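You operate a simulated robot arm through the tools that you are given. There is no shell and no other tool.

You are at the controls of a simulated robot arm. One attempt, no reset.

TASK
Square the vice: turn the squaring knob till the gauge shows 0.00.
Fine: press the mill's stop first; lower the gauge on to the block, and raise it after. Where these are worked on the way, their far stop is far enough and under half their travel is too little: gauge.

Only the result counts: the job must be done as asked and must still hold three seconds after the hand-in. Knocking over, shifting, dropping, spilling or breaking anything else fails it.

THE ROBOT
A 6-joint arm with a two-finger parallel gripper, fixed in place. Base frame: the origin is on the floor under the middle of its stand, x ahead of it, y to its left, z up. Units: m, degrees, N and s.
With the tool pointing down near the work surface it reaches from about 0.34 to 0.84 m from the base axis. Its first joint turns from -115.0 to 115.0 degrees. Payload 3.43 kg.
The tool frame sits at the grasp point between the pads (the TCP): z along the fingers, y along the line on which they close. The tips reach 0.034 m beyond it. The gripper opens to 0.128 m. The fingers are 0.024 m wide and 0.012 m thick; the gripper's body (0.048 by 0.13 m) begins 0.096 m behind the TCP.
Orientation is that of the tool frame in the base frame, as a unit quaternion [w, x, y, z]. With the fingers straight down and closing along the base's y, the tool's x points along the base's -x, its y along +y and its z along -z.

THE INTERFACE
- The arm moves only by the tool servo_tool. Its argument "series" is a list of rows, each a list of 7 numbers: the shift along the tool's x, y, z in units of 100 mm (1.0 is 100 mm), then the turn, a rotation vector about the tool's x, y, z in units of 180 degrees (1.0 is 180 degrees), then the finger opening in m, from 0 to 0.128. In form: [[tx, ty, tz, rx, ry, rz, claw], ...]. A call has 1 to 20 rows; each row is the pose to reach, as a shift and turn from the pose commanded when the call began, along the tool's axes at that moment. A call with a number of a shift or a turn outside -1 to 1 is refused whole. Each row takes 0.2 s and may step no farther than 0.05 m and 8.6 degrees from the row before; otherwise, or with a gripper value out of range, the whole call is refused. Where a pose cannot be reached the arm comes as near as it can. A force on the tool above 90 N (or 10 N above the force at the start of the call, whichever is more), or a blocked arm, ends the call early, and 0.2 s more pass. Each finger travels about 0.108 m/s and halts on what it meets, pressing with about 41 N; the grip force reading is that of the motor and also rises with nothing between the fingers. The clock runs only during rows and for 0.2 s after the last one: add rows that repeat a pose to give the fingers time. It gives the time, the measured TCP pose, the force on the tool (base axes), the opening and the grip force at its end, in the units of the frame above (readings bear some noise), with the torque about the TCP (base axes, N m) and any sound that the robot's microphone picked up.
- Cameras (640 x 400 px; columns grow to the right, rows downward): "scene" is fixed at [0.2195, -0.5036, 1.7909]; the picture's right is [0.29, 0.96, 0.00], its down [-0.78, 0.24, -0.58] and it looks along [-0.56, 0.17, 0.81] (base axes); focal length 214 px, centre (320, 200). "wrist" rides on the gripper at [0.076, -0.011, -0.16] in the tool frame; the picture's right is [0.15, 0.99, 0.00], its down [-0.88, 0.13, -0.46] and it looks along [-0.45, 0.07, 0.89] (tool axes); focal length 234 px, centre (320, 200). There is no depth. A picture from a camera that has moved, and an enlarged one, comes with that camera's place and axes in the base frame and with its lens. The place of the scene camera against the robot may be out by one fixed shift of up to 0.012 m in any direction.
- grab_frame(camera): a new picture of that camera. The clock stands still meanwhile.
- move_column(by): moves the trunk up (or, below 0, down) by that many m; the arm rides with it, the base frame stays. It gives what a move gives, with no picture.
- inspect(camera, box): a new picture of the part [left, top, right, bottom] of that camera's present view, enlarged. The clock stands still meanwhile.
- job_done(): hands the job in; it is judged then, once.

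Nothing tells you positions but the pictures and the camera data. Unless the task says otherwise, let go and move clear before handing in.

The tools are called after "Request:" as a command line: name --pt "numbers of a row" for each row, then --argument value for the rest, lists and objects as JSON in quotes. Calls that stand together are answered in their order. servo_tool: Moves the arm, as the interface text tells. Its arguments: {"type":"object","properties":{"series":{"type":"array"}},"required":["series"]} The other tools are called the same way: move_column (by) moves the trunk up or down; grab_frame (camera) takes a picture; inspect (camera, box) takes an enlarged picture of a part of a camera's view; job_done () hands the job in.

At the start:

```text
time: 0.0
eef_pos: [0.0468, -0.4629, 1.5885]
tcp_rot: [0.0, 0.001, 1.0, -0.003]
force: [-0.1, 0.2, 0.1]
torque: [-0.04, 0.0, 0.02]
opening: 0.1278
grip_force: 0.2
trunk travel left (down, up): [-0.727, 0.063]
```

scene: 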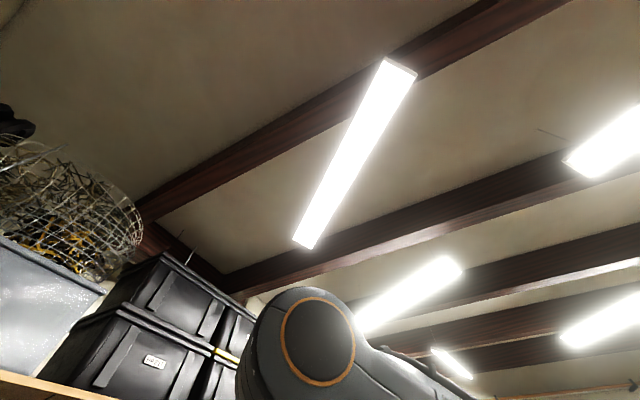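
wrist: 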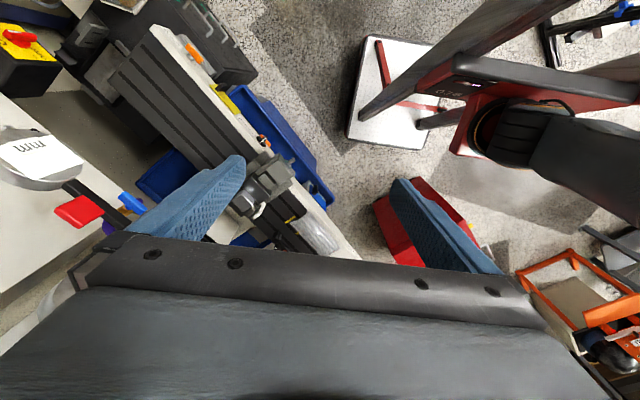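

I see the wrist camera looking down on a shop scene, with a dial marked "mm", a red stop button on a yellow box and a slotted table at the upper left. The scene camera looks at the ceiling, so I'll look closer with the wrist camera first.

Request:
grab_frame --camera "wrist"

Request:
inspect --camera "wrist" --box '[0, 0, 240, 150]'

Request:
inspect --camera "wrist" --box '[0, 100, 240, 250]'

Request:
inspect --camera "wrist" --box '[200, 120, 360, 260]'

```text
taken
camera wrist: at [-0.0288, -0.4747, 1.7489], right [-0.15, 0.99, -0.01], down [0.88, 0.13, 0.46], along [0.45, 0.06, -0.89], focal length 234 px, centre (320, 200)
```

wrist: 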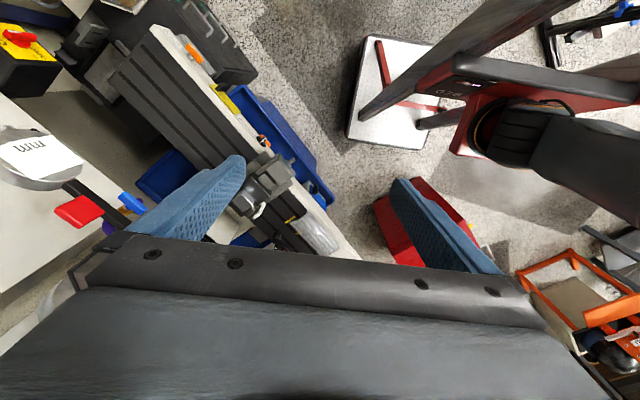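

```text
2.67 times, centred on (120, 75) of wrist
camera zoom: at [-0.0288, -0.4747, 1.7489], right [-0.15, 0.99, -0.01], down [0.88, 0.13, 0.46], along [0.45, 0.06, -0.89], focal length 624 px, centre (853, 533)
```

zoom: 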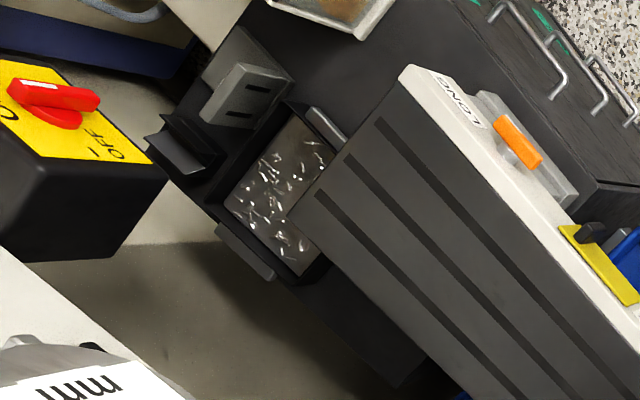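

```text
2.67 times, centred on (120, 175) of wrist
camera zoom: at [-0.0288, -0.4747, 1.7489], right [-0.15, 0.99, -0.01], down [0.88, 0.13, 0.46], along [0.45, 0.06, -0.89], focal length 624 px, centre (853, 267)
```

zoom: 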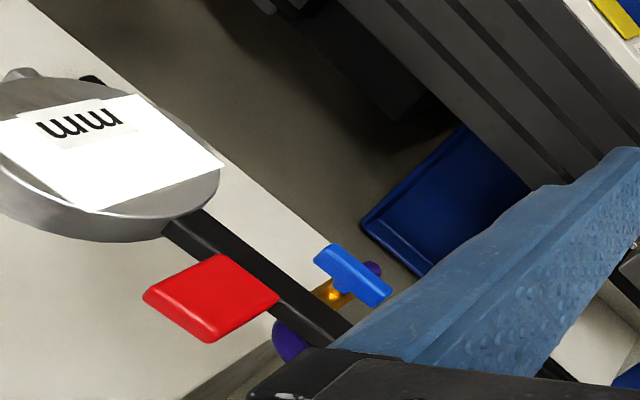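

```text
2.86 times, centred on (280, 190) of wrist
camera zoom: at [-0.0288, -0.4747, 1.7489], right [-0.15, 0.99, -0.01], down [0.88, 0.13, 0.46], along [0.45, 0.06, -0.89], focal length 669 px, centre (434, 229)
```

zoom: 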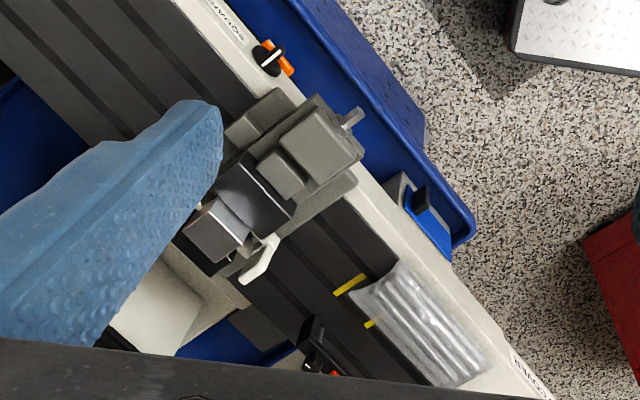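

I see the gauge ("mm") at the left, a red handle and a blue tee handle next to it, and the vice on the slotted table with small knobs along its edge. I'll turn the wrist in place so that the camera looks outward along -y for a better view.

Request:
servo_tool --pt "0 0 0 0 0 0.0455 0.128" --pt "0 0 0 0 0 0.091 0.128" --pt "0 0 0 0 0 0.1365 0.128" --pt "0 0 0 0 0 0.182 0.128" --pt "0 0 0 0 0 0.2275 0.128" --pt "0 0 0 0 0 0.273 0.128" --pt "0 0 0 0 0 0.3185 0.128" --pt "0 0 0 0 0 0.364 0.128" --pt "0 0 0 0 0 0.4095 0.128" --pt "0 0 0 0 0 0.455 0.128" --pt "0 0 0 0 0 0.5 0.128"

Request:
grab_frame --camera "wrist"

```text
time: 2.4
eef_pos: [0.0453, -0.4641, 1.5898]
tcp_rot: [0.002, 0.708, 0.706, -0.002]
force: [0.1, -0.3, -0.1]
torque: [0.01, -0.03, 0.03]
opening: 0.1283
grip_force: 0.0
trunk travel left (down, up): [-0.727, 0.063]
```

```text
taken
camera wrist: at [0.0358, -0.3872, 1.7489], right [0.99, 0.14, 0.0], down [0.13, -0.88, 0.46], along [0.07, -0.46, -0.89], focal length 234 px, centre (320, 200)
```

wrist: 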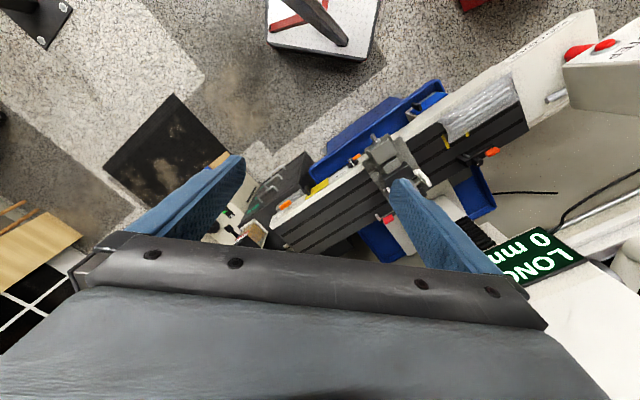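

I now see the mill with a display "LONG 0 mm", a white panel with red buttons at the right and the vice near the middle. I'll raise the trunk and slide the arm in +x for a second viewpoint.

Request:
move_column --by 0.06

Request:
servo_tool --pt "0.1 0.3 0 0 0 0 0.128" --pt "0.2 0.6 0 0 0 0 0.128" --pt "0.3 1.0 0 0 0 0 0.128"

Request:
grab_frame --camera "wrist"

```text
time: 3.4
eef_pos: [0.0471, -0.4643, 1.6487]
tcp_rot: [0.002, 0.707, 0.707, -0.002]
force: [0.0, -0.2, 0.1]
torque: [0.02, 0.0, -0.01]
opening: 0.128
grip_force: 0.0
trunk travel left (down, up): [-0.787, 0.003]
```

```text
time: 4.2
eef_pos: [0.1473, -0.4342, 1.6514]
tcp_rot: [0.003, 0.707, 0.707, -0.003]
force: [-0.3, -0.7, 0.1]
torque: [0.03, -0.03, 0.03]
opening: 0.1279
grip_force: 0.0
trunk travel left (down, up): [-0.787, 0.003]
```

```text
taken
camera wrist: at [0.1367, -0.3574, 1.8107], right [0.99, 0.15, 0.0], down [0.13, -0.88, 0.46], along [0.07, -0.46, -0.89], focal length 234 px, centre (320, 200)
```

wrist: 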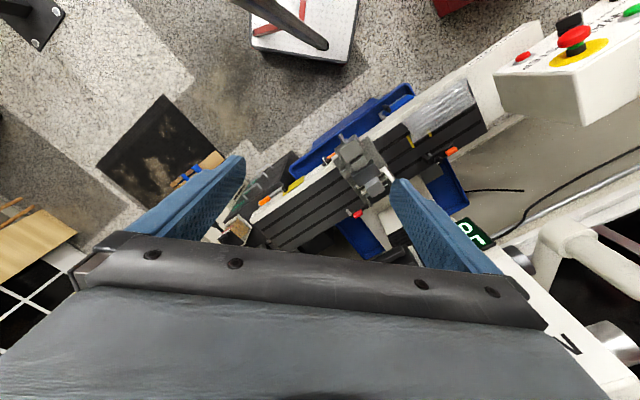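

I see the E-stop panel at the right edge, the vice in the middle and a white mill body at the lower right. I'll turn the wrist back past the start orientation to get an upright view of the mill.

Request:
servo_tool --pt "0 0 0 0 0 -0.0455 0.128" --pt "0 0 0 0 0 -0.091 0.128" --pt "0 0 0 0 0 -0.1365 0.128" --pt "0 0 0 0 0 -0.182 0.128" --pt "0 0 0 0 0 -0.2275 0.128" --pt "0 0 0 0 0 -0.273 0.128" --pt "0 0 0 0 0 -0.3185 0.128" --pt "0 0 0 0 0 -0.364 0.128" --pt "0 0 0 0 0 -0.4095 0.128" --pt "0 0 0 0 0 -0.455 0.128" --pt "0 0 0 0 0 -0.5 0.128"

Request:
grab_frame --camera "wrist"

```text
time: 6.6
eef_pos: [0.1464, -0.4321, 1.6471]
tcp_rot: [0.0, -0.001, 1.0, -0.003]
force: [0.4, -0.6, 0.3]
torque: [-0.01, -0.03, -0.02]
opening: 0.128
grip_force: 0.1
trunk travel left (down, up): [-0.787, 0.003]
```

```text
taken
camera wrist: at [0.0713, -0.4447, 1.8086], right [-0.15, 0.99, -0.01], down [0.88, 0.14, 0.46], along [0.45, 0.06, -0.89], focal length 234 px, centre (320, 200)
```

wrist: 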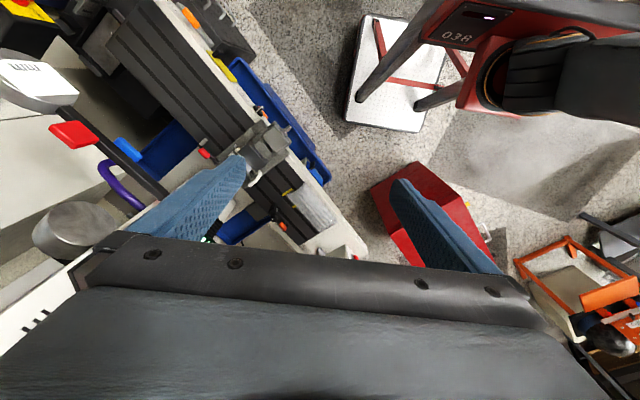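

I now see the dial gauge at about (0.12, -0.84, 1.44), a red handle and a blue tee beside it, and the vice and table below. I'll continue the turn so that the camera sits on the outer side with an upright view.

Request:
servo_tool --pt "0 0 0 0 0 -0.0455 0.128" --pt "0 0 0 0 0 -0.091 0.128" --pt "0 0 0 0 0 -0.1365 0.128" --pt "0 0 0 0 0 -0.182 0.128" --pt "0 0 0 0 0 -0.2275 0.128" --pt "0 0 0 0 0 -0.273 0.128" --pt "0 0 0 0 0 -0.3185 0.128" --pt "0 0 0 0 0 -0.364 0.128" --pt "0 0 0 0 0 -0.4095 0.128" --pt "0 0 0 0 0 -0.455 0.128" --pt "0 0 0 0 0 -0.5 0.128"

Request:
grab_frame --camera "wrist"

```text
time: 9.0
eef_pos: [0.1465, -0.4343, 1.6501]
tcp_rot: [0.003, 0.708, -0.707, 0.002]
force: [-0.2, 0.2, 0.9]
torque: [-0.03, 0.01, 0.01]
opening: 0.1282
grip_force: 0.1
trunk travel left (down, up): [-0.787, 0.003]
```

```text
taken
camera wrist: at [0.1583, -0.5098, 1.8091], right [-0.99, -0.15, 0.0], down [-0.13, 0.88, 0.45], along [-0.07, 0.45, -0.89], focal length 234 px, centre (320, 200)
```

wrist: 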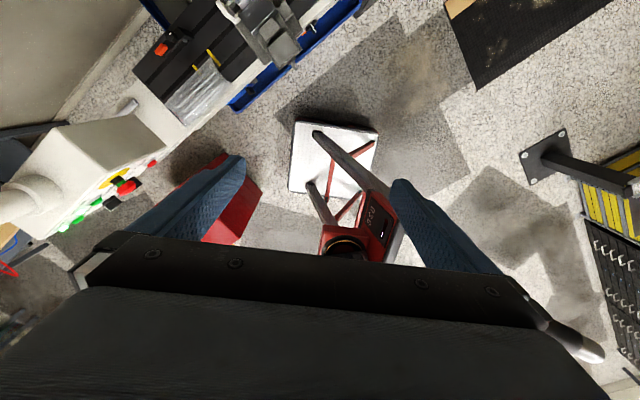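

I see the E-stop panel at the left, the table top and the robot's own stand. I'll tilt the tool outward by 45° so that the camera faces the mill.

Request:
servo_tool --pt "0.1 0 0 0 0.0417 0 0.128" --pt "0.2 0 0 0 0.0833 0 0.128" --pt "0.3 0 0 0 0.125 0 0.128" --pt "0.4 0 0 0 0.1667 0 0.128" --pt "0.5 0 0 0 0.2083 0 0.128" --pt "0.6 0 0 0 0.25 0 0.128"

Request:
grab_frame --camera "wrist"

```text
time: 10.4
eef_pos: [0.1458, -0.4958, 1.6485]
tcp_rot: [0.272, 0.653, -0.652, 0.273]
force: [-0.2, -0.3, -0.3]
torque: [0.0, 0.03, -0.02]
opening: 0.1283
grip_force: 0.1
trunk travel left (down, up): [-0.787, 0.003]
```

```text
taken
camera wrist: at [0.1567, -0.4353, 1.8154], right [-0.99, -0.1, 0.1], down [-0.13, 0.94, -0.31], along [-0.07, -0.32, -0.95], focal length 234 px, centre (320, 200)
```

wrist: 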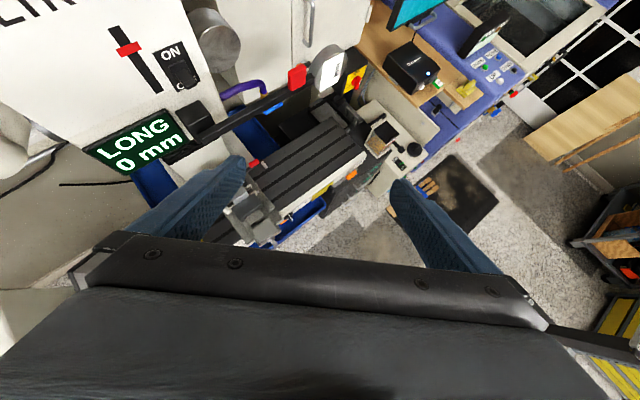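

Now I see the mill from the front: display "LONG 0 mm", an ON switch, a red slider, the gauge on an arm with a red handle and the vice. I'll zoom in on these.

Request:
inspect --camera "wrist" --box '[0, 0, 240, 200]'

Request:
inspect --camera "wrist" --box '[200, 20, 440, 170]'

Request:
inspect --camera "wrist" --box '[200, 130, 360, 250]'

Request:
inspect --camera "wrist" --box '[360, 0, 600, 150]'

```text
2.00 times, centred on (120, 100) of wrist
camera zoom: at [0.1567, -0.4353, 1.8154], right [-0.99, -0.1, 0.1], down [-0.13, 0.94, -0.31], along [-0.07, -0.32, -0.95], focal length 468 px, centre (720, 400)
```

zoom: 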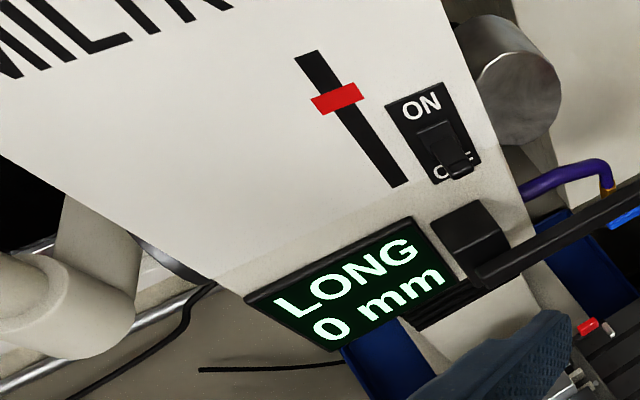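

```text
2.67 times, centred on (320, 95) of wrist
camera zoom: at [0.1567, -0.4353, 1.8154], right [-0.99, -0.1, 0.1], down [-0.13, 0.94, -0.31], along [-0.07, -0.32, -0.95], focal length 624 px, centre (320, 480)
```

zoom: 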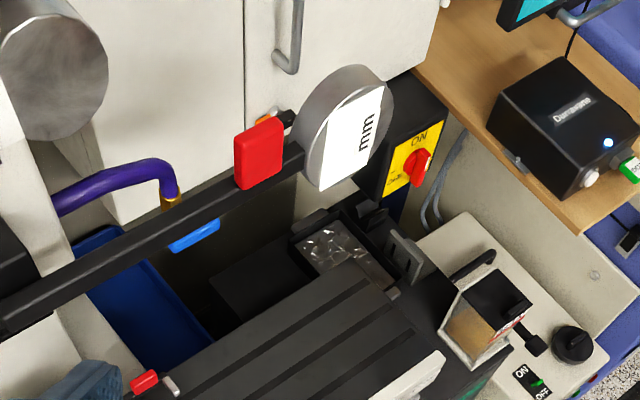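

```text
3.33 times, centred on (280, 190) of wrist
camera zoom: at [0.1567, -0.4353, 1.8154], right [-0.99, -0.1, 0.1], down [-0.13, 0.94, -0.31], along [-0.07, -0.32, -0.95], focal length 781 px, centre (453, 233)
```

zoom: 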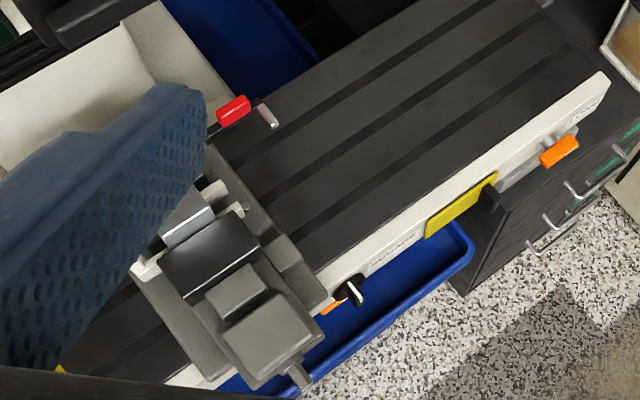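

```text
2.67 times, centred on (480, 75) of wrist
camera zoom: at [0.1567, -0.4353, 1.8154], right [-0.99, -0.1, 0.1], down [-0.13, 0.94, -0.31], along [-0.07, -0.32, -0.95], focal length 624 px, centre (-107, 533)
```

zoom: 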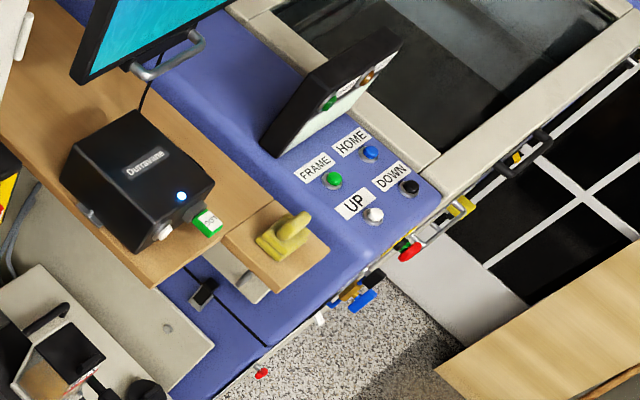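

I take the gauge head to be at about (0.13, -0.84, 1.44), the red handle at (0.20, -0.81, 1.44) and the vice at (0.28, -0.59, 1.1). Next I'll zoom harder on the details.

Request:
inspect --camera "wrist" --box '[280, 40, 370, 100]'

Request:
inspect --camera "wrist" --box '[220, 170, 310, 230]'

Request:
inspect --camera "wrist" --box '[180, 70, 300, 150]'

Request:
inspect --camera "wrist" --box '[280, 140, 370, 200]'

```text
6.67 times, centred on (325, 70) of wrist
camera zoom: at [0.1567, -0.4353, 1.8154], right [-0.99, -0.1, 0.1], down [-0.13, 0.94, -0.31], along [-0.07, -0.32, -0.95], focal length 1561 px, centre (287, 1067)
```

zoom: 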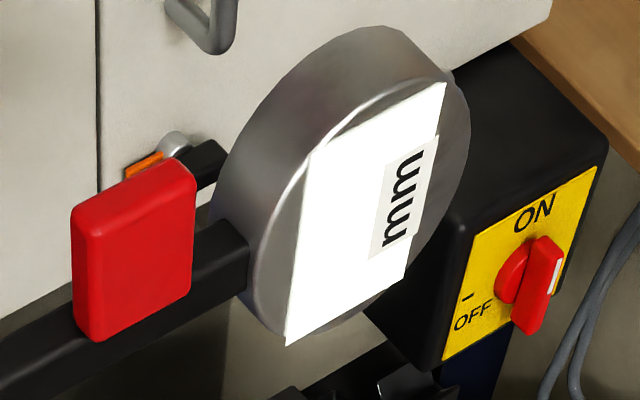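

```text
6.67 times, centred on (265, 200) of wrist
camera zoom: at [0.1567, -0.4353, 1.8154], right [-0.99, -0.1, 0.1], down [-0.13, 0.94, -0.31], along [-0.07, -0.32, -0.95], focal length 1561 px, centre (687, 200)
```

zoom: 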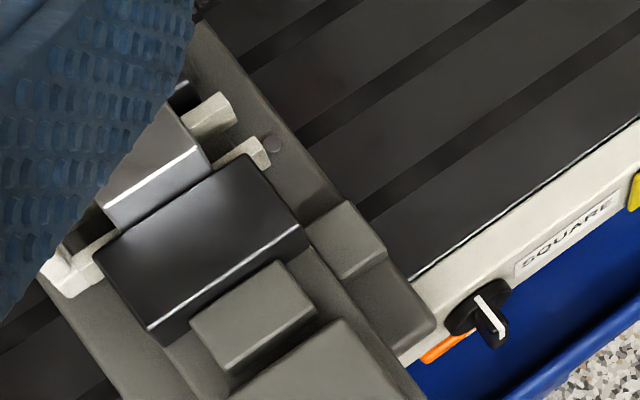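

```text
5.00 times, centred on (240, 110) of wrist
camera zoom: at [0.1567, -0.4353, 1.8154], right [-0.99, -0.1, 0.1], down [-0.13, 0.94, -0.31], along [-0.07, -0.32, -0.95], focal length 1171 px, centre (720, 650)
```

zoom: 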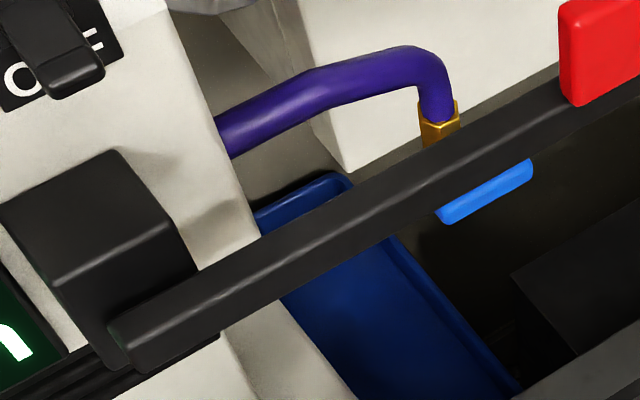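

```text
6.67 times, centred on (325, 170) of wrist
camera zoom: at [0.1567, -0.4353, 1.8154], right [-0.99, -0.1, 0.1], down [-0.13, 0.94, -0.31], along [-0.07, -0.32, -0.95], focal length 1561 px, centre (287, 400)
```

zoom: 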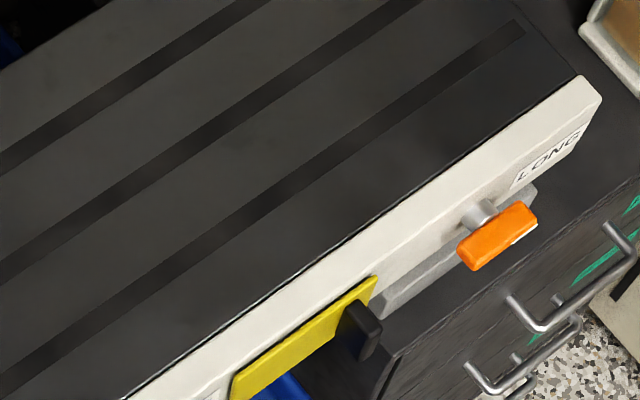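

I see the gauge's arm is a black bar pivoted on a block beside the display, with a red grip on it, and the knob labelled SQUARE is on the table's front edge. Next I'll move to look at the control panel with the E-stop.

Request:
servo_tool --pt "-0.117 -0.15 -0.118 0 -0.0417 0 0.128" --pt "-0.233 -0.3 -0.237 0 -0.0833 0 0.128" --pt "-0.35 -0.45 -0.355 0 -0.125 0 0.128" --pt "-0.467 -0.6 -0.473 0 -0.1667 0 0.128" --pt "-0.583 -0.75 -0.592 0 -0.2083 0 0.128" --pt "-0.7 -0.9 -0.71 0 -0.25 0 0.128"

Request:
servo_tool --pt "0 -0.09 0 0 0 0.0455 0.128" --pt "0 -0.18 0 0 0 0.091 0.128" --pt "0 -0.27 0 0 0 0.1365 0.128" --pt "0 -0.36 0 0 0 0.182 0.128" --pt "0 -0.45 0 0 0 0.2275 0.128" --pt "0 -0.54 0 0 0 0.273 0.128" --pt "0 -0.63 0 0 0 0.3185 0.128" --pt "0 -0.72 0 0 0 0.364 0.128" --pt "0 -0.81 0 0 0 0.4095 0.128" --pt "0 -0.9 0 0 0 0.455 0.128" --pt "0 -1.0 0 0 0 0.5 0.128"

Request:
grab_frame --camera "wrist"

```text
time: 11.8
eef_pos: [0.2353, -0.3942, 1.6483]
tcp_rot: [0.002, 0.707, -0.707, 0.002]
force: [-0.2, 0.3, -0.1]
torque: [-0.03, -0.03, 0.01]
opening: 0.1283
grip_force: 0.0
trunk travel left (down, up): [-0.787, 0.003]
```

```text
time: 14.2
eef_pos: [0.3333, -0.3894, 1.6341]
tcp_rot: [0.002, 0.001, 1.0, -0.006]
force: [-0.8, 0.0, 0.7]
torque: [-0.03, -0.01, -0.02]
opening: 0.1278
grip_force: 0.0
out of reach, approached as far as the arm can: row 5, 6, 7, 8, 9, 10, 11
trunk travel left (down, up): [-0.787, 0.003]
```

```text
taken
camera wrist: at [0.2574, -0.4002, 1.7951], right [-0.14, 0.99, -0.01], down [0.88, 0.13, 0.46], along [0.45, 0.06, -0.89], focal length 234 px, centre (320, 200)
```

wrist: 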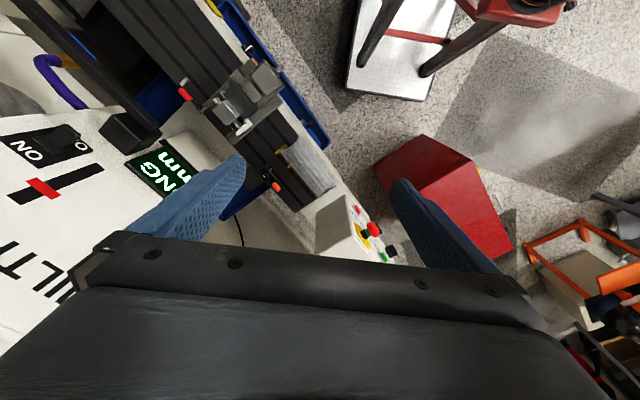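

I see the E-stop panel below and ahead of the camera at around (360, 235). Let me zoom in.

Request:
inspect --camera "wrist" --box '[300, 180, 420, 270]'

Request:
inspect --camera "wrist" --box '[0, 30, 240, 190]'

Request:
inspect --camera "wrist" --box '[170, 40, 350, 200]'

```text
4.44 times, centred on (360, 225) of wrist
camera zoom: at [0.2574, -0.4002, 1.7951], right [-0.14, 0.99, -0.01], down [0.88, 0.13, 0.46], along [0.45, 0.06, -0.89], focal length 1041 px, centre (142, 89)
```

zoom: 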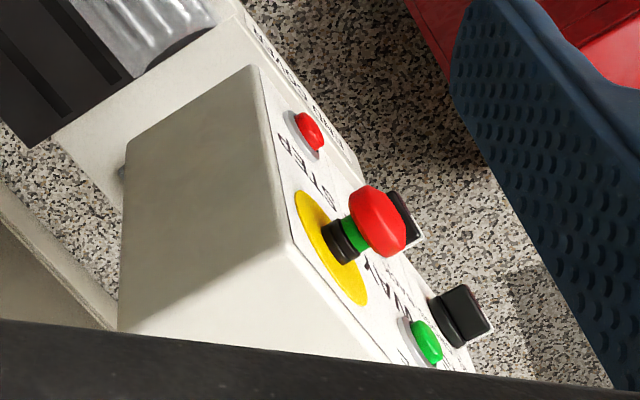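

```text
2.50 times, centred on (120, 110) of wrist
camera zoom: at [0.2574, -0.4002, 1.7951], right [-0.14, 0.99, -0.01], down [0.88, 0.13, 0.46], along [0.45, 0.06, -0.89], focal length 585 px, centre (820, 425)
```

zoom: 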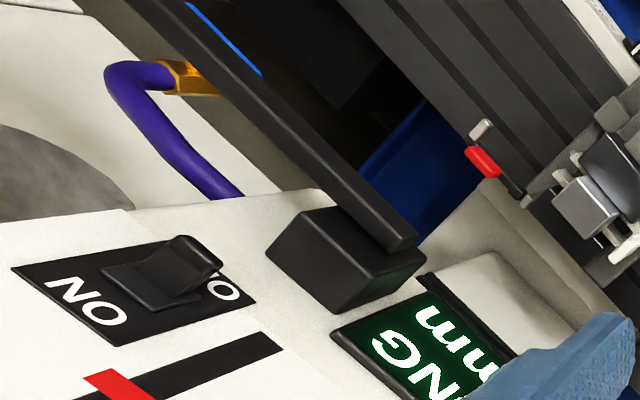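

```text
2.50 times, centred on (260, 120) of wrist
camera zoom: at [0.2574, -0.4002, 1.7951], right [-0.14, 0.99, -0.01], down [0.88, 0.13, 0.46], along [0.45, 0.06, -0.89], focal length 585 px, centre (470, 400)
```

zoom: 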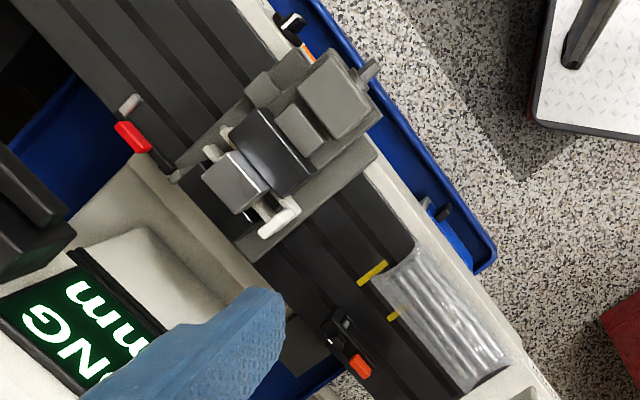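

I see the panel is on a pendant with its face toward the robot, and I read "STEP" near a red button. I'll turn and tilt the tool so that the camera looks at this panel upright from the robot side.

Request:
servo_tool --pt "-0.02 0.06 0.06 0 0 -0.0458 0.128" --pt "-0.05 0.12 0.12 0 0 -0.0915 0.128" --pt "-0.07 0.18 0.18 0 0 -0.1373 0.128" --pt "-0.09 0.24 0.24 0 0 -0.183 0.128" --pt "-0.12 0.29 0.29 0 0 -0.2288 0.128" --pt "-0.14 0.35 0.35 0 0 -0.2746 0.128" --pt "-0.16 0.41 0.41 0 0 -0.3203 0.128" --pt "-0.19 0.47 0.47 0 0 -0.3661 0.128" --pt "-0.21 0.53 0.53 0 0 -0.4119 0.128" --pt "-0.24 0.59 0.59 0 0 -0.4576 0.128" --pt "-0.26 0.65 0.65 0 0 -0.5034 0.128" --pt "-0.28 0.71 0.71 0 0 -0.5492 0.128" --pt "-0.31 0.76 0.76 0 0 -0.5949 0.128" --pt "-0.33 0.82 0.82 0 0 -0.6407 0.128" --pt "-0.35 0.88 0.88 0 0 -0.6864 0.128" --pt "-0.38 0.94 0.94 0 0 -0.7322 0.128" --pt "-0.4 1.0 1.0 0 0 -0.778 0.128"

Request:
servo_tool --pt "0 0 0.1 0 0.0417 0 0.128" --pt "0 0 0.2 0 0.0833 0 0.128" --pt "0 0 0.3 0 0.125 0 0.128" --pt "0 0 0.4 0 0.1667 0 0.128" --pt "0 0 0.5 0 0.2083 0 0.128" --pt "0 0 0.6 0 0.25 0 0.128" --pt "0 0 0.7 0 0.2917 0 0.128" --pt "0 0 0.8 0 0.3333 0 0.128"

Request:
grab_frame --camera "wrist"

```text
time: 17.8
eef_pos: [0.3922, -0.2635, 1.5327]
tcp_rot: [0.005, 0.937, -0.348, 0.0]
force: [0.0, -0.1, -0.5]
torque: [0.07, -0.02, 0.01]
opening: 0.1282
grip_force: 0.1
out of reach, approached as far as the arm can: row 17
trunk travel left (down, up): [-0.787, 0.003]
```

```text
time: 19.6
eef_pos: [0.4426, -0.2866, 1.4356]
tcp_rot: [0.172, 0.814, -0.294, 0.471]
force: [0.3, -0.3, -0.2]
torque: [-0.02, 0.01, 0.01]
opening: 0.1282
grip_force: 0.0
out of reach, approached as far as the arm can: row 5, 6, 7, 8
trunk travel left (down, up): [-0.787, 0.003]
```

```text
taken
camera wrist: at [0.3744, -0.2131, 1.582], right [-0.58, -0.81, 0.13], down [-0.72, 0.43, -0.54], along [0.38, -0.41, -0.83], focal length 234 px, centre (320, 200)
```

wrist: 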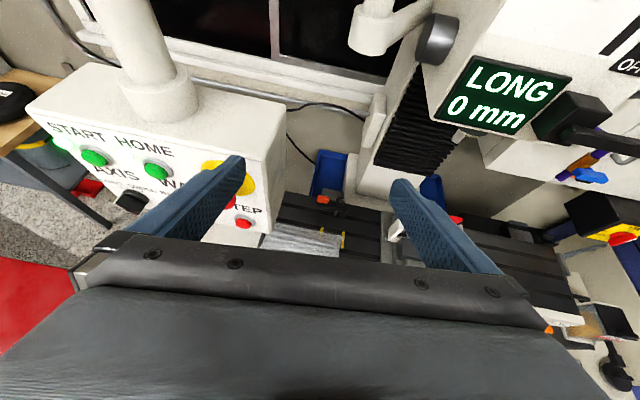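

Now I see the panel upright: START, HOME, AXIS, a mushroom button and STEP. I'll zoom in to read it all.

Request:
inspect --camera "wrist" --box '[30, 90, 150, 220]'

Request:
inspect --camera "wrist" --box '[130, 130, 290, 240]'

Request:
inspect --camera "wrist" --box '[430, 0, 640, 140]'

Request:
inspect --camera "wrist" --box '[480, 100, 640, 230]'

```text
3.08 times, centred on (90, 155) of wrist
camera zoom: at [0.3744, -0.2131, 1.582], right [-0.58, -0.81, 0.13], down [-0.72, 0.43, -0.54], along [0.38, -0.41, -0.83], focal length 720 px, centre (1028, 338)
```

zoom: 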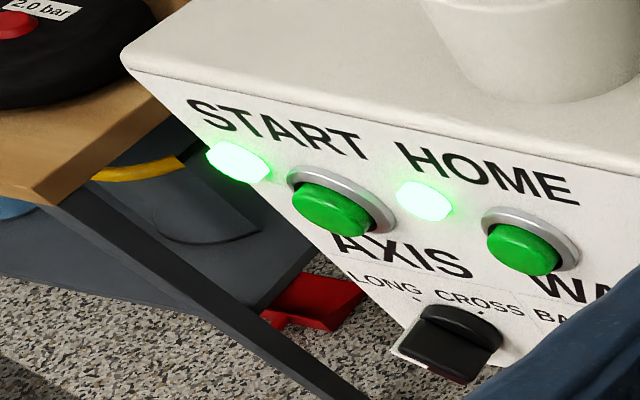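

```text
3.64 times, centred on (210, 185) of wrist
camera zoom: at [0.3744, -0.2131, 1.582], right [-0.58, -0.81, 0.13], down [-0.72, 0.43, -0.54], along [0.38, -0.41, -0.83], focal length 852 px, centre (720, 254)
```

zoom: 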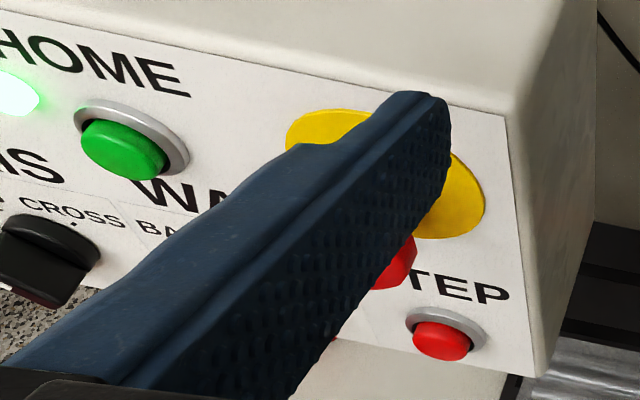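

```text
2.86 times, centred on (535, 70) of wrist
camera zoom: at [0.3744, -0.2131, 1.582], right [-0.58, -0.81, 0.13], down [-0.72, 0.43, -0.54], along [0.38, -0.41, -0.83], focal length 669 px, centre (-294, 571)
```

zoom: 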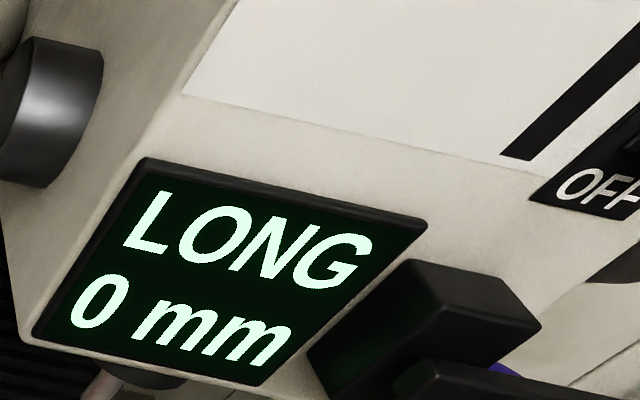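

```text
3.08 times, centred on (560, 165) of wrist
camera zoom: at [0.3744, -0.2131, 1.582], right [-0.58, -0.81, 0.13], down [-0.72, 0.43, -0.54], along [0.38, -0.41, -0.83], focal length 720 px, centre (-418, 308)
```

zoom: 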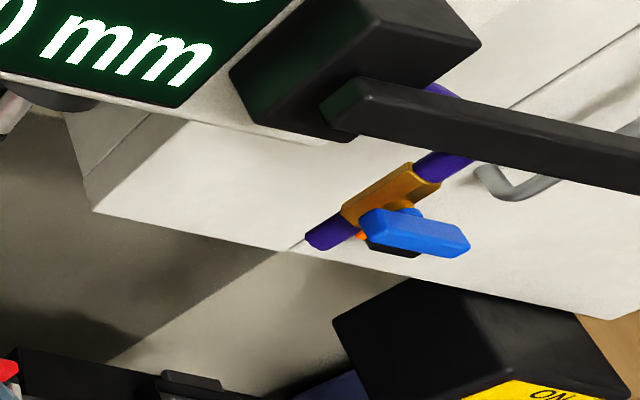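

I've worked out that the mill faces the robot at 45°, with the panel's labelled face vertical. The red mushroom on yellow sits at about (0.585, -0.25, 1.315). I'll retreat, bring the tool vertical, then lower the trunk so that the arm can point horizontally at this height.

Request:
servo_tool --pt "0.055 0.004 -0.109 0 -0.0417 0 0.128" --pt "0.11 0.0075 -0.218 0 -0.0833 0 0.128" --pt "0.165 0.011 -0.326 0 -0.125 0 0.128" --pt "0.22 0.015 -0.435 0 -0.1667 0 0.128" --pt "0.275 0.019 -0.544 0 -0.2083 0 0.128" --pt "0.33 0.023 -0.653 0 -0.25 0 0.128" --pt "0.385 0.026 -0.761 0 -0.2917 0 0.128" --pt "0.44 0.03 -0.87 0 -0.3333 0 0.128"

```text
time: 21.4
eef_pos: [0.4005, -0.2559, 1.5176]
tcp_rot: [0.002, 0.94, -0.341, 0.001]
force: [0.3, 0.9, 0.4]
torque: [-0.03, -0.03, -0.01]
opening: 0.128
grip_force: 0.1
trunk travel left (down, up): [-0.787, 0.003]
```

The arm is now vertical and near (0.40, -0.26, 1.52). I'll back off from the mill a little more, then lower the trunk.

Request:
servo_tool --pt "-0.33 0.12 0 0 0 0 0.128" --pt "-0.66 0.24 0 0 0 0 0.128" --pt "-0.998 0.365 0 0 0 0 0.128"

Request:
move_column --by -0.2

Request:
grab_frame --camera "wrist"

```text
time: 22.2
eef_pos: [0.3125, -0.2042, 1.5155]
tcp_rot: [0.005, 0.939, -0.345, 0.001]
force: [0.2, -0.4, 0.0]
torque: [0.01, 0.02, 0.0]
opening: 0.128
grip_force: 0.0
out of reach, approached as far as the arm can: row 1, 2, 3
trunk travel left (down, up): [-0.787, 0.003]
```

```text
time: 24.4
eef_pos: [0.3668, -0.2035, 1.3168]
tcp_rot: [0.005, 0.939, -0.344, 0.001]
force: [-0.9, -0.1, -0.1]
torque: [-0.01, 0.02, -0.01]
opening: 0.1279
grip_force: 0.1
trunk travel left (down, up): [-0.587, 0.203]
```

```text
taken
camera wrist: at [0.4329, -0.243, 1.4777], right [-0.53, -0.85, 0.01], down [-0.76, 0.47, 0.45], along [-0.39, 0.23, -0.89], focal length 234 px, centre (320, 200)
```

wrist: 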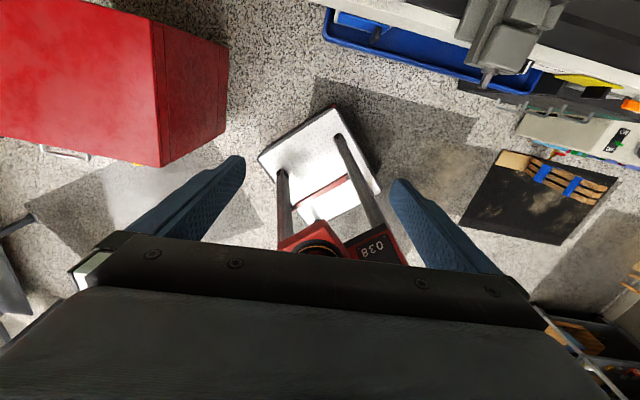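

I see the robot's own stand below, and nothing in the way. I'll lower the trunk a bit more, then align the yaw and tilt the tool to horizontal facing the panel.

Request:
move_column --by -0.15

Request:
servo_tool --pt "0.1 -0.2 -0.3 0 0 0.014 0.128" --pt "0.2 -0.4 -0.6 0 0 0.028 0.128" --pt "0.3 -0.6 -0.9 0 0 0.028 0.128" --pt "0.3 -0.6 -0.9 0 0 0.028 0.128"

```text
time: 26.1
eef_pos: [0.4027, -0.2024, 1.1663]
tcp_rot: [0.006, 0.938, -0.347, 0.0]
force: [1.2, -0.3, -0.7]
torque: [0.0, -0.04, -0.01]
opening: 0.1278
grip_force: 0.2
trunk travel left (down, up): [-0.437, 0.353]
```

```text
time: 27.1
eef_pos: [0.4656, -0.1743, 1.2572]
tcp_rot: [0.005, 0.922, -0.388, 0.001]
force: [0.3, 0.2, 1.0]
torque: [0.01, -0.01, -0.03]
opening: 0.1279
grip_force: 0.1
trunk travel left (down, up): [-0.437, 0.353]
```

I'm at about (0.466, -0.174, 1.257) in front of the panel. Now I'll tilt to horizontal while backing off and rising to the mushroom's height.

Request:
servo_tool --pt "-0.1 -0.03 -0.06 0 0.0455 0 0.128" --pt "-0.15 -0.06 -0.12 0 0.091 0 0.128" --pt "-0.2 -0.09 -0.18 0 0.1365 0 0.128" --pt "-0.25 -0.12 -0.24 0 0.182 0 0.128" --pt "-0.3 -0.15 -0.3 0 0.2275 0 0.128" --pt "-0.3 -0.18 -0.36 0 0.273 0 0.128" --pt "-0.3 -0.21 -0.42 0 0.3185 0 0.128" --pt "-0.3 -0.24 -0.48 0 0.364 0 0.128" --pt "-0.3 -0.27 -0.54 0 0.4095 0 0.128" --pt "-0.3 -0.3 -0.6 0 0.455 0 0.128" --pt "-0.3 -0.3 -0.6 0 0.5 0 0.128"

Request:
grab_frame --camera "wrist"

```text
time: 29.5
eef_pos: [0.5919, -0.0912, 1.3083]
tcp_rot: [0.278, 0.651, -0.27, 0.653]
force: [-0.2, -0.2, 0.4]
torque: [0.01, 0.01, 0.03]
opening: 0.1282
grip_force: 0.0
out of reach, approached as far as the arm can: row 4, 5, 6, 7, 8, 9, 10, 11
trunk travel left (down, up): [-0.437, 0.353]
```

```text
taken
camera wrist: at [0.488, 0.0323, 1.3831], right [-0.71, -0.69, 0.16], down [-0.41, 0.22, -0.88], along [0.57, -0.69, -0.44], focal length 234 px, centre (320, 200)
```

wrist: 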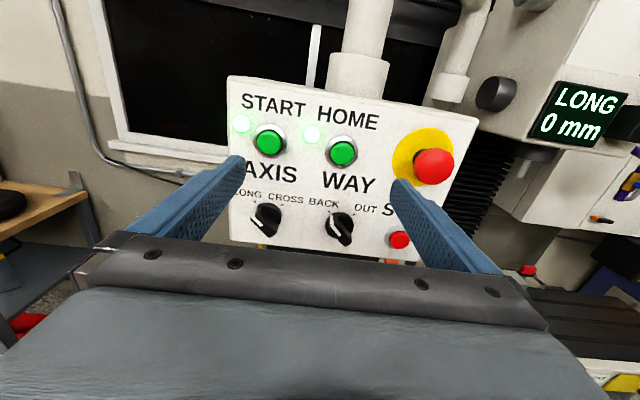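

I now clearly see the panel face-on: START, HOME, AXIS, WAY, STEP and the red mushroom on yellow, which I take to be the mill's stop at (0.586, -0.250, 1.323). I'll close the fingers and slide sideways toward it at the same stand-off.

Request:
servo_tool --pt "0.03 0.1 0 0 0 0 0.05" --pt "0.06 0.2 0 0 0 0 0.0" --pt "0.09 0.3 0 0 0 0 0.0" --pt "0.12 0.45 0 0 0 0 0.0" --pt "0.15 0.6 0 0 0 0 0.0"

```text
time: 30.7
eef_pos: [0.5998, -0.1206, 1.3193]
tcp_rot: [0.279, 0.651, -0.27, 0.652]
force: [0.3, 0.9, -0.8]
torque: [0.01, 0.02, -0.02]
opening: 0.0
grip_force: 33.1
out of reach, approached as far as the arm can: row 1, 2, 3, 4, 5
trunk travel left (down, up): [-0.437, 0.353]
```

The arm can't come near enough to the base in this posture, so it was pushed toward the panel. I'll back off with some tilt and lower the trunk to change the arm's geometry.

Request:
servo_tool --pt "0.1 0 -0.15 0 -0.0417 0 0.0" --pt "0.2 0 -0.3 0 -0.0833 0 0.0" --pt "0.3 0 -0.45 0 -0.125 0 0.0" --pt "0.4 0 -0.6 0 -0.1667 0 0.0" --pt "0.5 0 -0.75 0 -0.2083 0 0.0" --pt "0.6 0 -0.9 0 -0.25 0 0.0"

```text
time: 32.1
eef_pos: [0.5352, -0.0535, 1.3797]
tcp_rot: [0.154, 0.852, -0.356, 0.352]
force: [0.2, 0.2, 0.2]
torque: [-0.01, 0.01, -0.03]
opening: 0.0
grip_force: 33.3
out of reach, approached as far as the arm can: row 1, 2
trunk travel left (down, up): [-0.437, 0.353]
```

Now I'm clear of the panel at stand-off about 0.17 m. I'll lower the trunk by 0.2 and then raise the arm again.

Request:
move_column --by -0.2

Request:
servo_tool --pt "0.14 0 -0.14 0 0 0 0.0" --pt "0.28 0 -0.28 0 0 0 0.0" --pt "0.42 0 -0.42 0 0 0 0.0" --pt "0.56 0 -0.56 0 0 0 0.0" --pt "0.7 0 -0.7 0 0 0 0.0" --pt "0.84 0 -0.84 0 0 0 0.0" --pt "0.98 0 -0.98 0 0 0 0.0"

```text
time: 34.3
eef_pos: [0.5381, -0.0529, 1.1788]
tcp_rot: [0.153, 0.851, -0.356, 0.354]
force: [-0.5, -0.2, 0.8]
torque: [0.0, 0.0, -0.02]
opening: 0.0002
grip_force: 32.6
trunk travel left (down, up): [-0.237, 0.553]
```

```text
time: 35.9
eef_pos: [0.5385, -0.0507, 1.3184]
tcp_rot: [0.154, 0.852, -0.354, 0.354]
force: [0.2, -0.1, 0.8]
torque: [0.05, -0.03, 0.01]
opening: 0.0005
grip_force: 32.7
trunk travel left (down, up): [-0.237, 0.553]
```

Now the trunk is lower and the pose is reachable. I'll tilt back to horizontal, keeping the TCP in place, and check reach.

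Request:
servo_tool --pt "0 0 0 0 0.0417 0 0.0" --pt "0 0 0 0 0.0833 0 0.0" --pt "0 0 0 0 0.125 0 0.0" --pt "0 0 0 0 0.1667 0 0.0" --pt "0 0 0 0 0.2083 0 0.0" --pt "0 0 0 0 0.25 0 0.0"

```text
time: 37.3
eef_pos: [0.5688, -0.0337, 1.3361]
tcp_rot: [0.279, 0.65, -0.27, 0.653]
force: [0.4, 0.8, -0.5]
torque: [0.0, 0.01, -0.02]
opening: 0.0004
grip_force: 32.2
out of reach, approached as far as the arm can: row 4, 5, 6
trunk travel left (down, up): [-0.237, 0.553]
```

Horizontal isn't quite reachable close in, so I'll point about 20° below horizontal and slide sideways to line up with the mushroom.

Request:
servo_tool --pt "-0.02 0 0 0 -0.04 0 0.0" --pt "-0.04 0 0 0 -0.08 0 0.0" --pt "-0.06 0.1 0 0 -0.111 0 0.0" --pt "-0.08 0.3 0 0 -0.111 0 0.0" --pt "-0.1 0.5 0.0 0 -0.111 0 0.0" --pt "-0.1 0.7 0.0 0 -0.111 0 0.0"

Request:
grab_frame --camera "wrist"

```text
time: 38.7
eef_pos: [0.5241, -0.0817, 1.331]
tcp_rot: [0.228, 0.755, -0.314, 0.528]
force: [1.0, 0.5, -0.2]
torque: [0.06, 0.01, 0.0]
opening: 0.0001
grip_force: 32.9
out of reach, approached as far as the arm can: row 6
trunk travel left (down, up): [-0.237, 0.553]
```

```text
taken
camera wrist: at [0.4459, 0.0159, 1.4573], right [-0.67, -0.72, 0.15], down [-0.61, 0.42, -0.67], along [0.42, -0.54, -0.72], focal length 234 px, centre (320, 200)
```

wrist: 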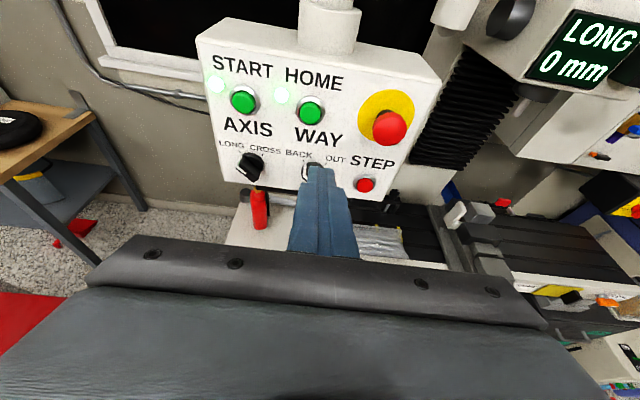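

I see the mushroom clearly to the right of the closed fingers. I'll slide right by 75 mm and in by 47 mm to line up just in front of it.

Request:
servo_tool --pt "0.03 0.15 0.12 0 0 0 0.0" --pt "0.06 0.35 0.24 0 0 0 0.0" --pt "0.09 0.55 0.36 0 0 0 0.0" --pt "0.105 0.75 0.46 0 0 0 0.0"

Request:
grab_frame --camera "wrist"

Request:
inspect --camera "wrist" --box '[260, 120, 380, 220]'

```text
time: 39.7
eef_pos: [0.5254, -0.1672, 1.3492]
tcp_rot: [0.228, 0.755, -0.315, 0.528]
force: [-0.2, 0.3, 0.1]
torque: [-0.04, 0.0, 0.01]
opening: 0.0
grip_force: 32.9
out of reach, approached as far as the arm can: row 1, 2, 3, 4
trunk travel left (down, up): [-0.237, 0.553]
```

```text
taken
camera wrist: at [0.4468, -0.0694, 1.4753], right [-0.67, -0.73, 0.15], down [-0.61, 0.42, -0.67], along [0.43, -0.54, -0.72], focal length 234 px, centre (320, 200)
```

wrist: 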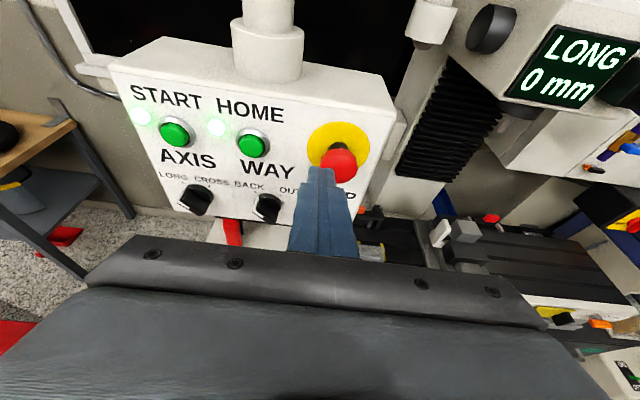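

```text
4.00 times, centred on (320, 170) of wrist
camera zoom: at [0.4468, -0.0694, 1.4753], right [-0.67, -0.73, 0.15], down [-0.61, 0.42, -0.67], along [0.43, -0.54, -0.72], focal length 937 px, centre (320, 320)
```

zoom: 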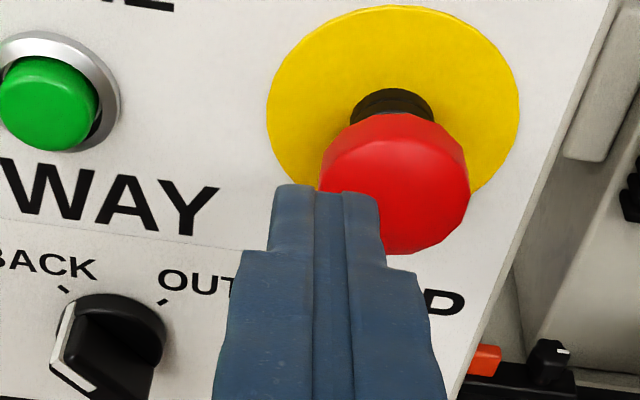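

The fingertip is slightly left of and above the mushroom's centre. I'll align it first, just short of contact.

Request:
servo_tool --pt "-0.1 0.1 0.05 0 0 0 0.0" --pt "-0.2 0.18 0.12 0 0 0 0.0" --pt "-0.19 0.18 0.17 0 0 0 0.0"

Request:
inspect --camera "wrist" --box '[260, 100, 380, 220]'

```text
time: 40.5
eef_pos: [0.5328, -0.1882, 1.341]
tcp_rot: [0.227, 0.755, -0.315, 0.529]
force: [0.5, 0.1, -0.4]
torque: [-0.01, 0.0, -0.03]
opening: 0.0001
grip_force: 33.0
out of reach, approached as far as the arm can: row 1, 2, 3
trunk travel left (down, up): [-0.237, 0.553]
```

```text
3.33 times, centred on (320, 160) of wrist
camera zoom: at [0.4548, -0.091, 1.4663], right [-0.67, -0.73, 0.15], down [-0.61, 0.42, -0.67], along [0.43, -0.54, -0.72], focal length 781 px, centre (320, 333)
```

zoom: 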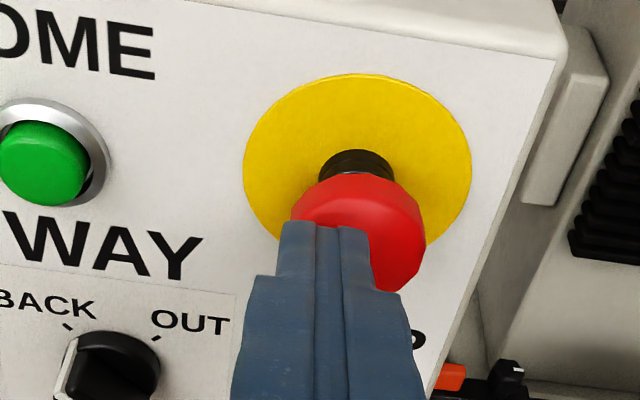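

The fingertip is right in front of the mushroom but about 16 mm high, near the reach limit. I'll use the trunk to lower it those 16 mm.

Request:
move_column --by -0.016

Request:
inspect --camera "wrist" --box '[260, 100, 380, 220]'

```text
time: 41.1
eef_pos: [0.536, -0.1871, 1.3263]
tcp_rot: [0.227, 0.755, -0.314, 0.529]
force: [0.9, 0.4, 0.7]
torque: [0.03, -0.02, -0.01]
opening: 0.0002
grip_force: 32.7
trunk travel left (down, up): [-0.221, 0.569]
```

```text
3.33 times, centred on (320, 160) of wrist
camera zoom: at [0.4576, -0.0899, 1.452], right [-0.67, -0.73, 0.15], down [-0.61, 0.42, -0.67], along [0.42, -0.54, -0.73], focal length 781 px, centre (320, 333)
```

zoom: 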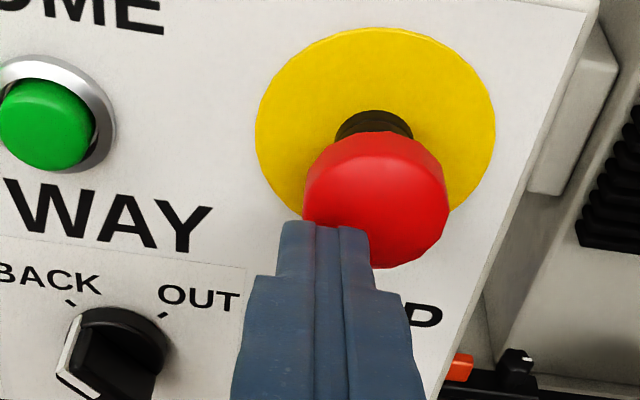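

The tip is at the mushroom's height and slightly left of centre. I'll shift right 10 mm and push in slowly, with the force limit as a guard.

Request:
servo_tool --pt "0 0.1 0.0 0 0 0 0.0" --pt "0.0135 0.1 0.0376 0 0 0 0.0" --pt "0.027 0.1 0.0752 0 0 0 0.0" --pt "0.0405 0.1 0.1128 0 0 0 0.0" --pt "0.054 0.1 0.1504 0 0 0 0.0" --pt "0.0675 0.1 0.188 0 0 0 0.0" --pt "0.081 0.1 0.2256 0 0 0 0.0"

Request:
inspect --camera "wrist" --box '[120, 60, 420, 240]'

```text
time: 42.5
eef_pos: [0.5354, -0.2012, 1.3252]
tcp_rot: [0.224, 0.757, -0.317, 0.525]
force: [-31.0, 49.1, -12.8]
torque: [0.03, 0.72, 0.44]
opening: 0.0001
grip_force: 33.3
out of reach, approached as far as the arm can: row 1
trunk travel left (down, up): [-0.221, 0.569]
heard: click
stopped in row 6: the force on the tool passed its limit at 97 N (the readings are from after the stop); the commanded pose is now the measured one
```

```text
2.13 times, centred on (270, 150) of wrist
camera zoom: at [0.4583, -0.1056, 1.4533], right [-0.67, -0.73, 0.14], down [-0.61, 0.43, -0.67], along [0.42, -0.53, -0.73], focal length 500 px, centre (427, 307)
```

zoom: 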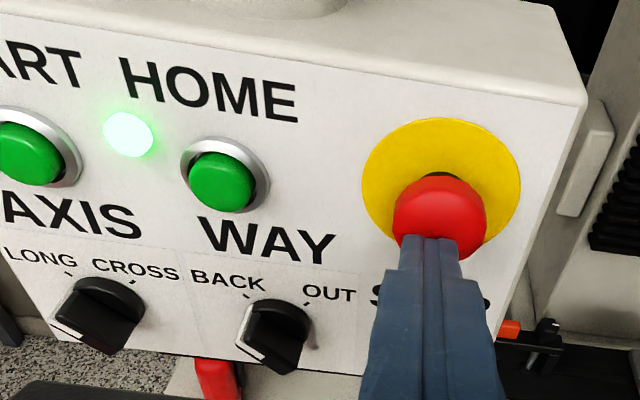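

I heard a click as the mushroom went in. I'll back off and check the panel's state.

Request:
servo_tool --pt "0 0 -0.1 0 0 0 0.0" --pt "0.1 0 -0.3 0 0 0 0.0" --pt "0.2 0 -0.5 0 0 0 0.0"

Request:
grab_frame --camera "wrist"

```text
time: 43.3
eef_pos: [0.5098, -0.1773, 1.3596]
tcp_rot: [0.226, 0.757, -0.317, 0.524]
force: [0.3, 1.0, -0.4]
torque: [-0.03, 0.01, -0.03]
opening: 0.0001
grip_force: 33.4
trunk travel left (down, up): [-0.221, 0.569]
```

```text
taken
camera wrist: at [0.4326, -0.0817, 1.4865], right [-0.67, -0.72, 0.15], down [-0.61, 0.43, -0.66], along [0.42, -0.54, -0.73], focal length 234 px, centre (320, 200)
```

wrist: 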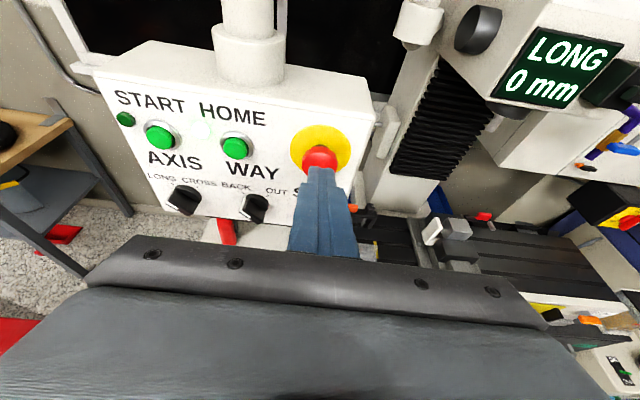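

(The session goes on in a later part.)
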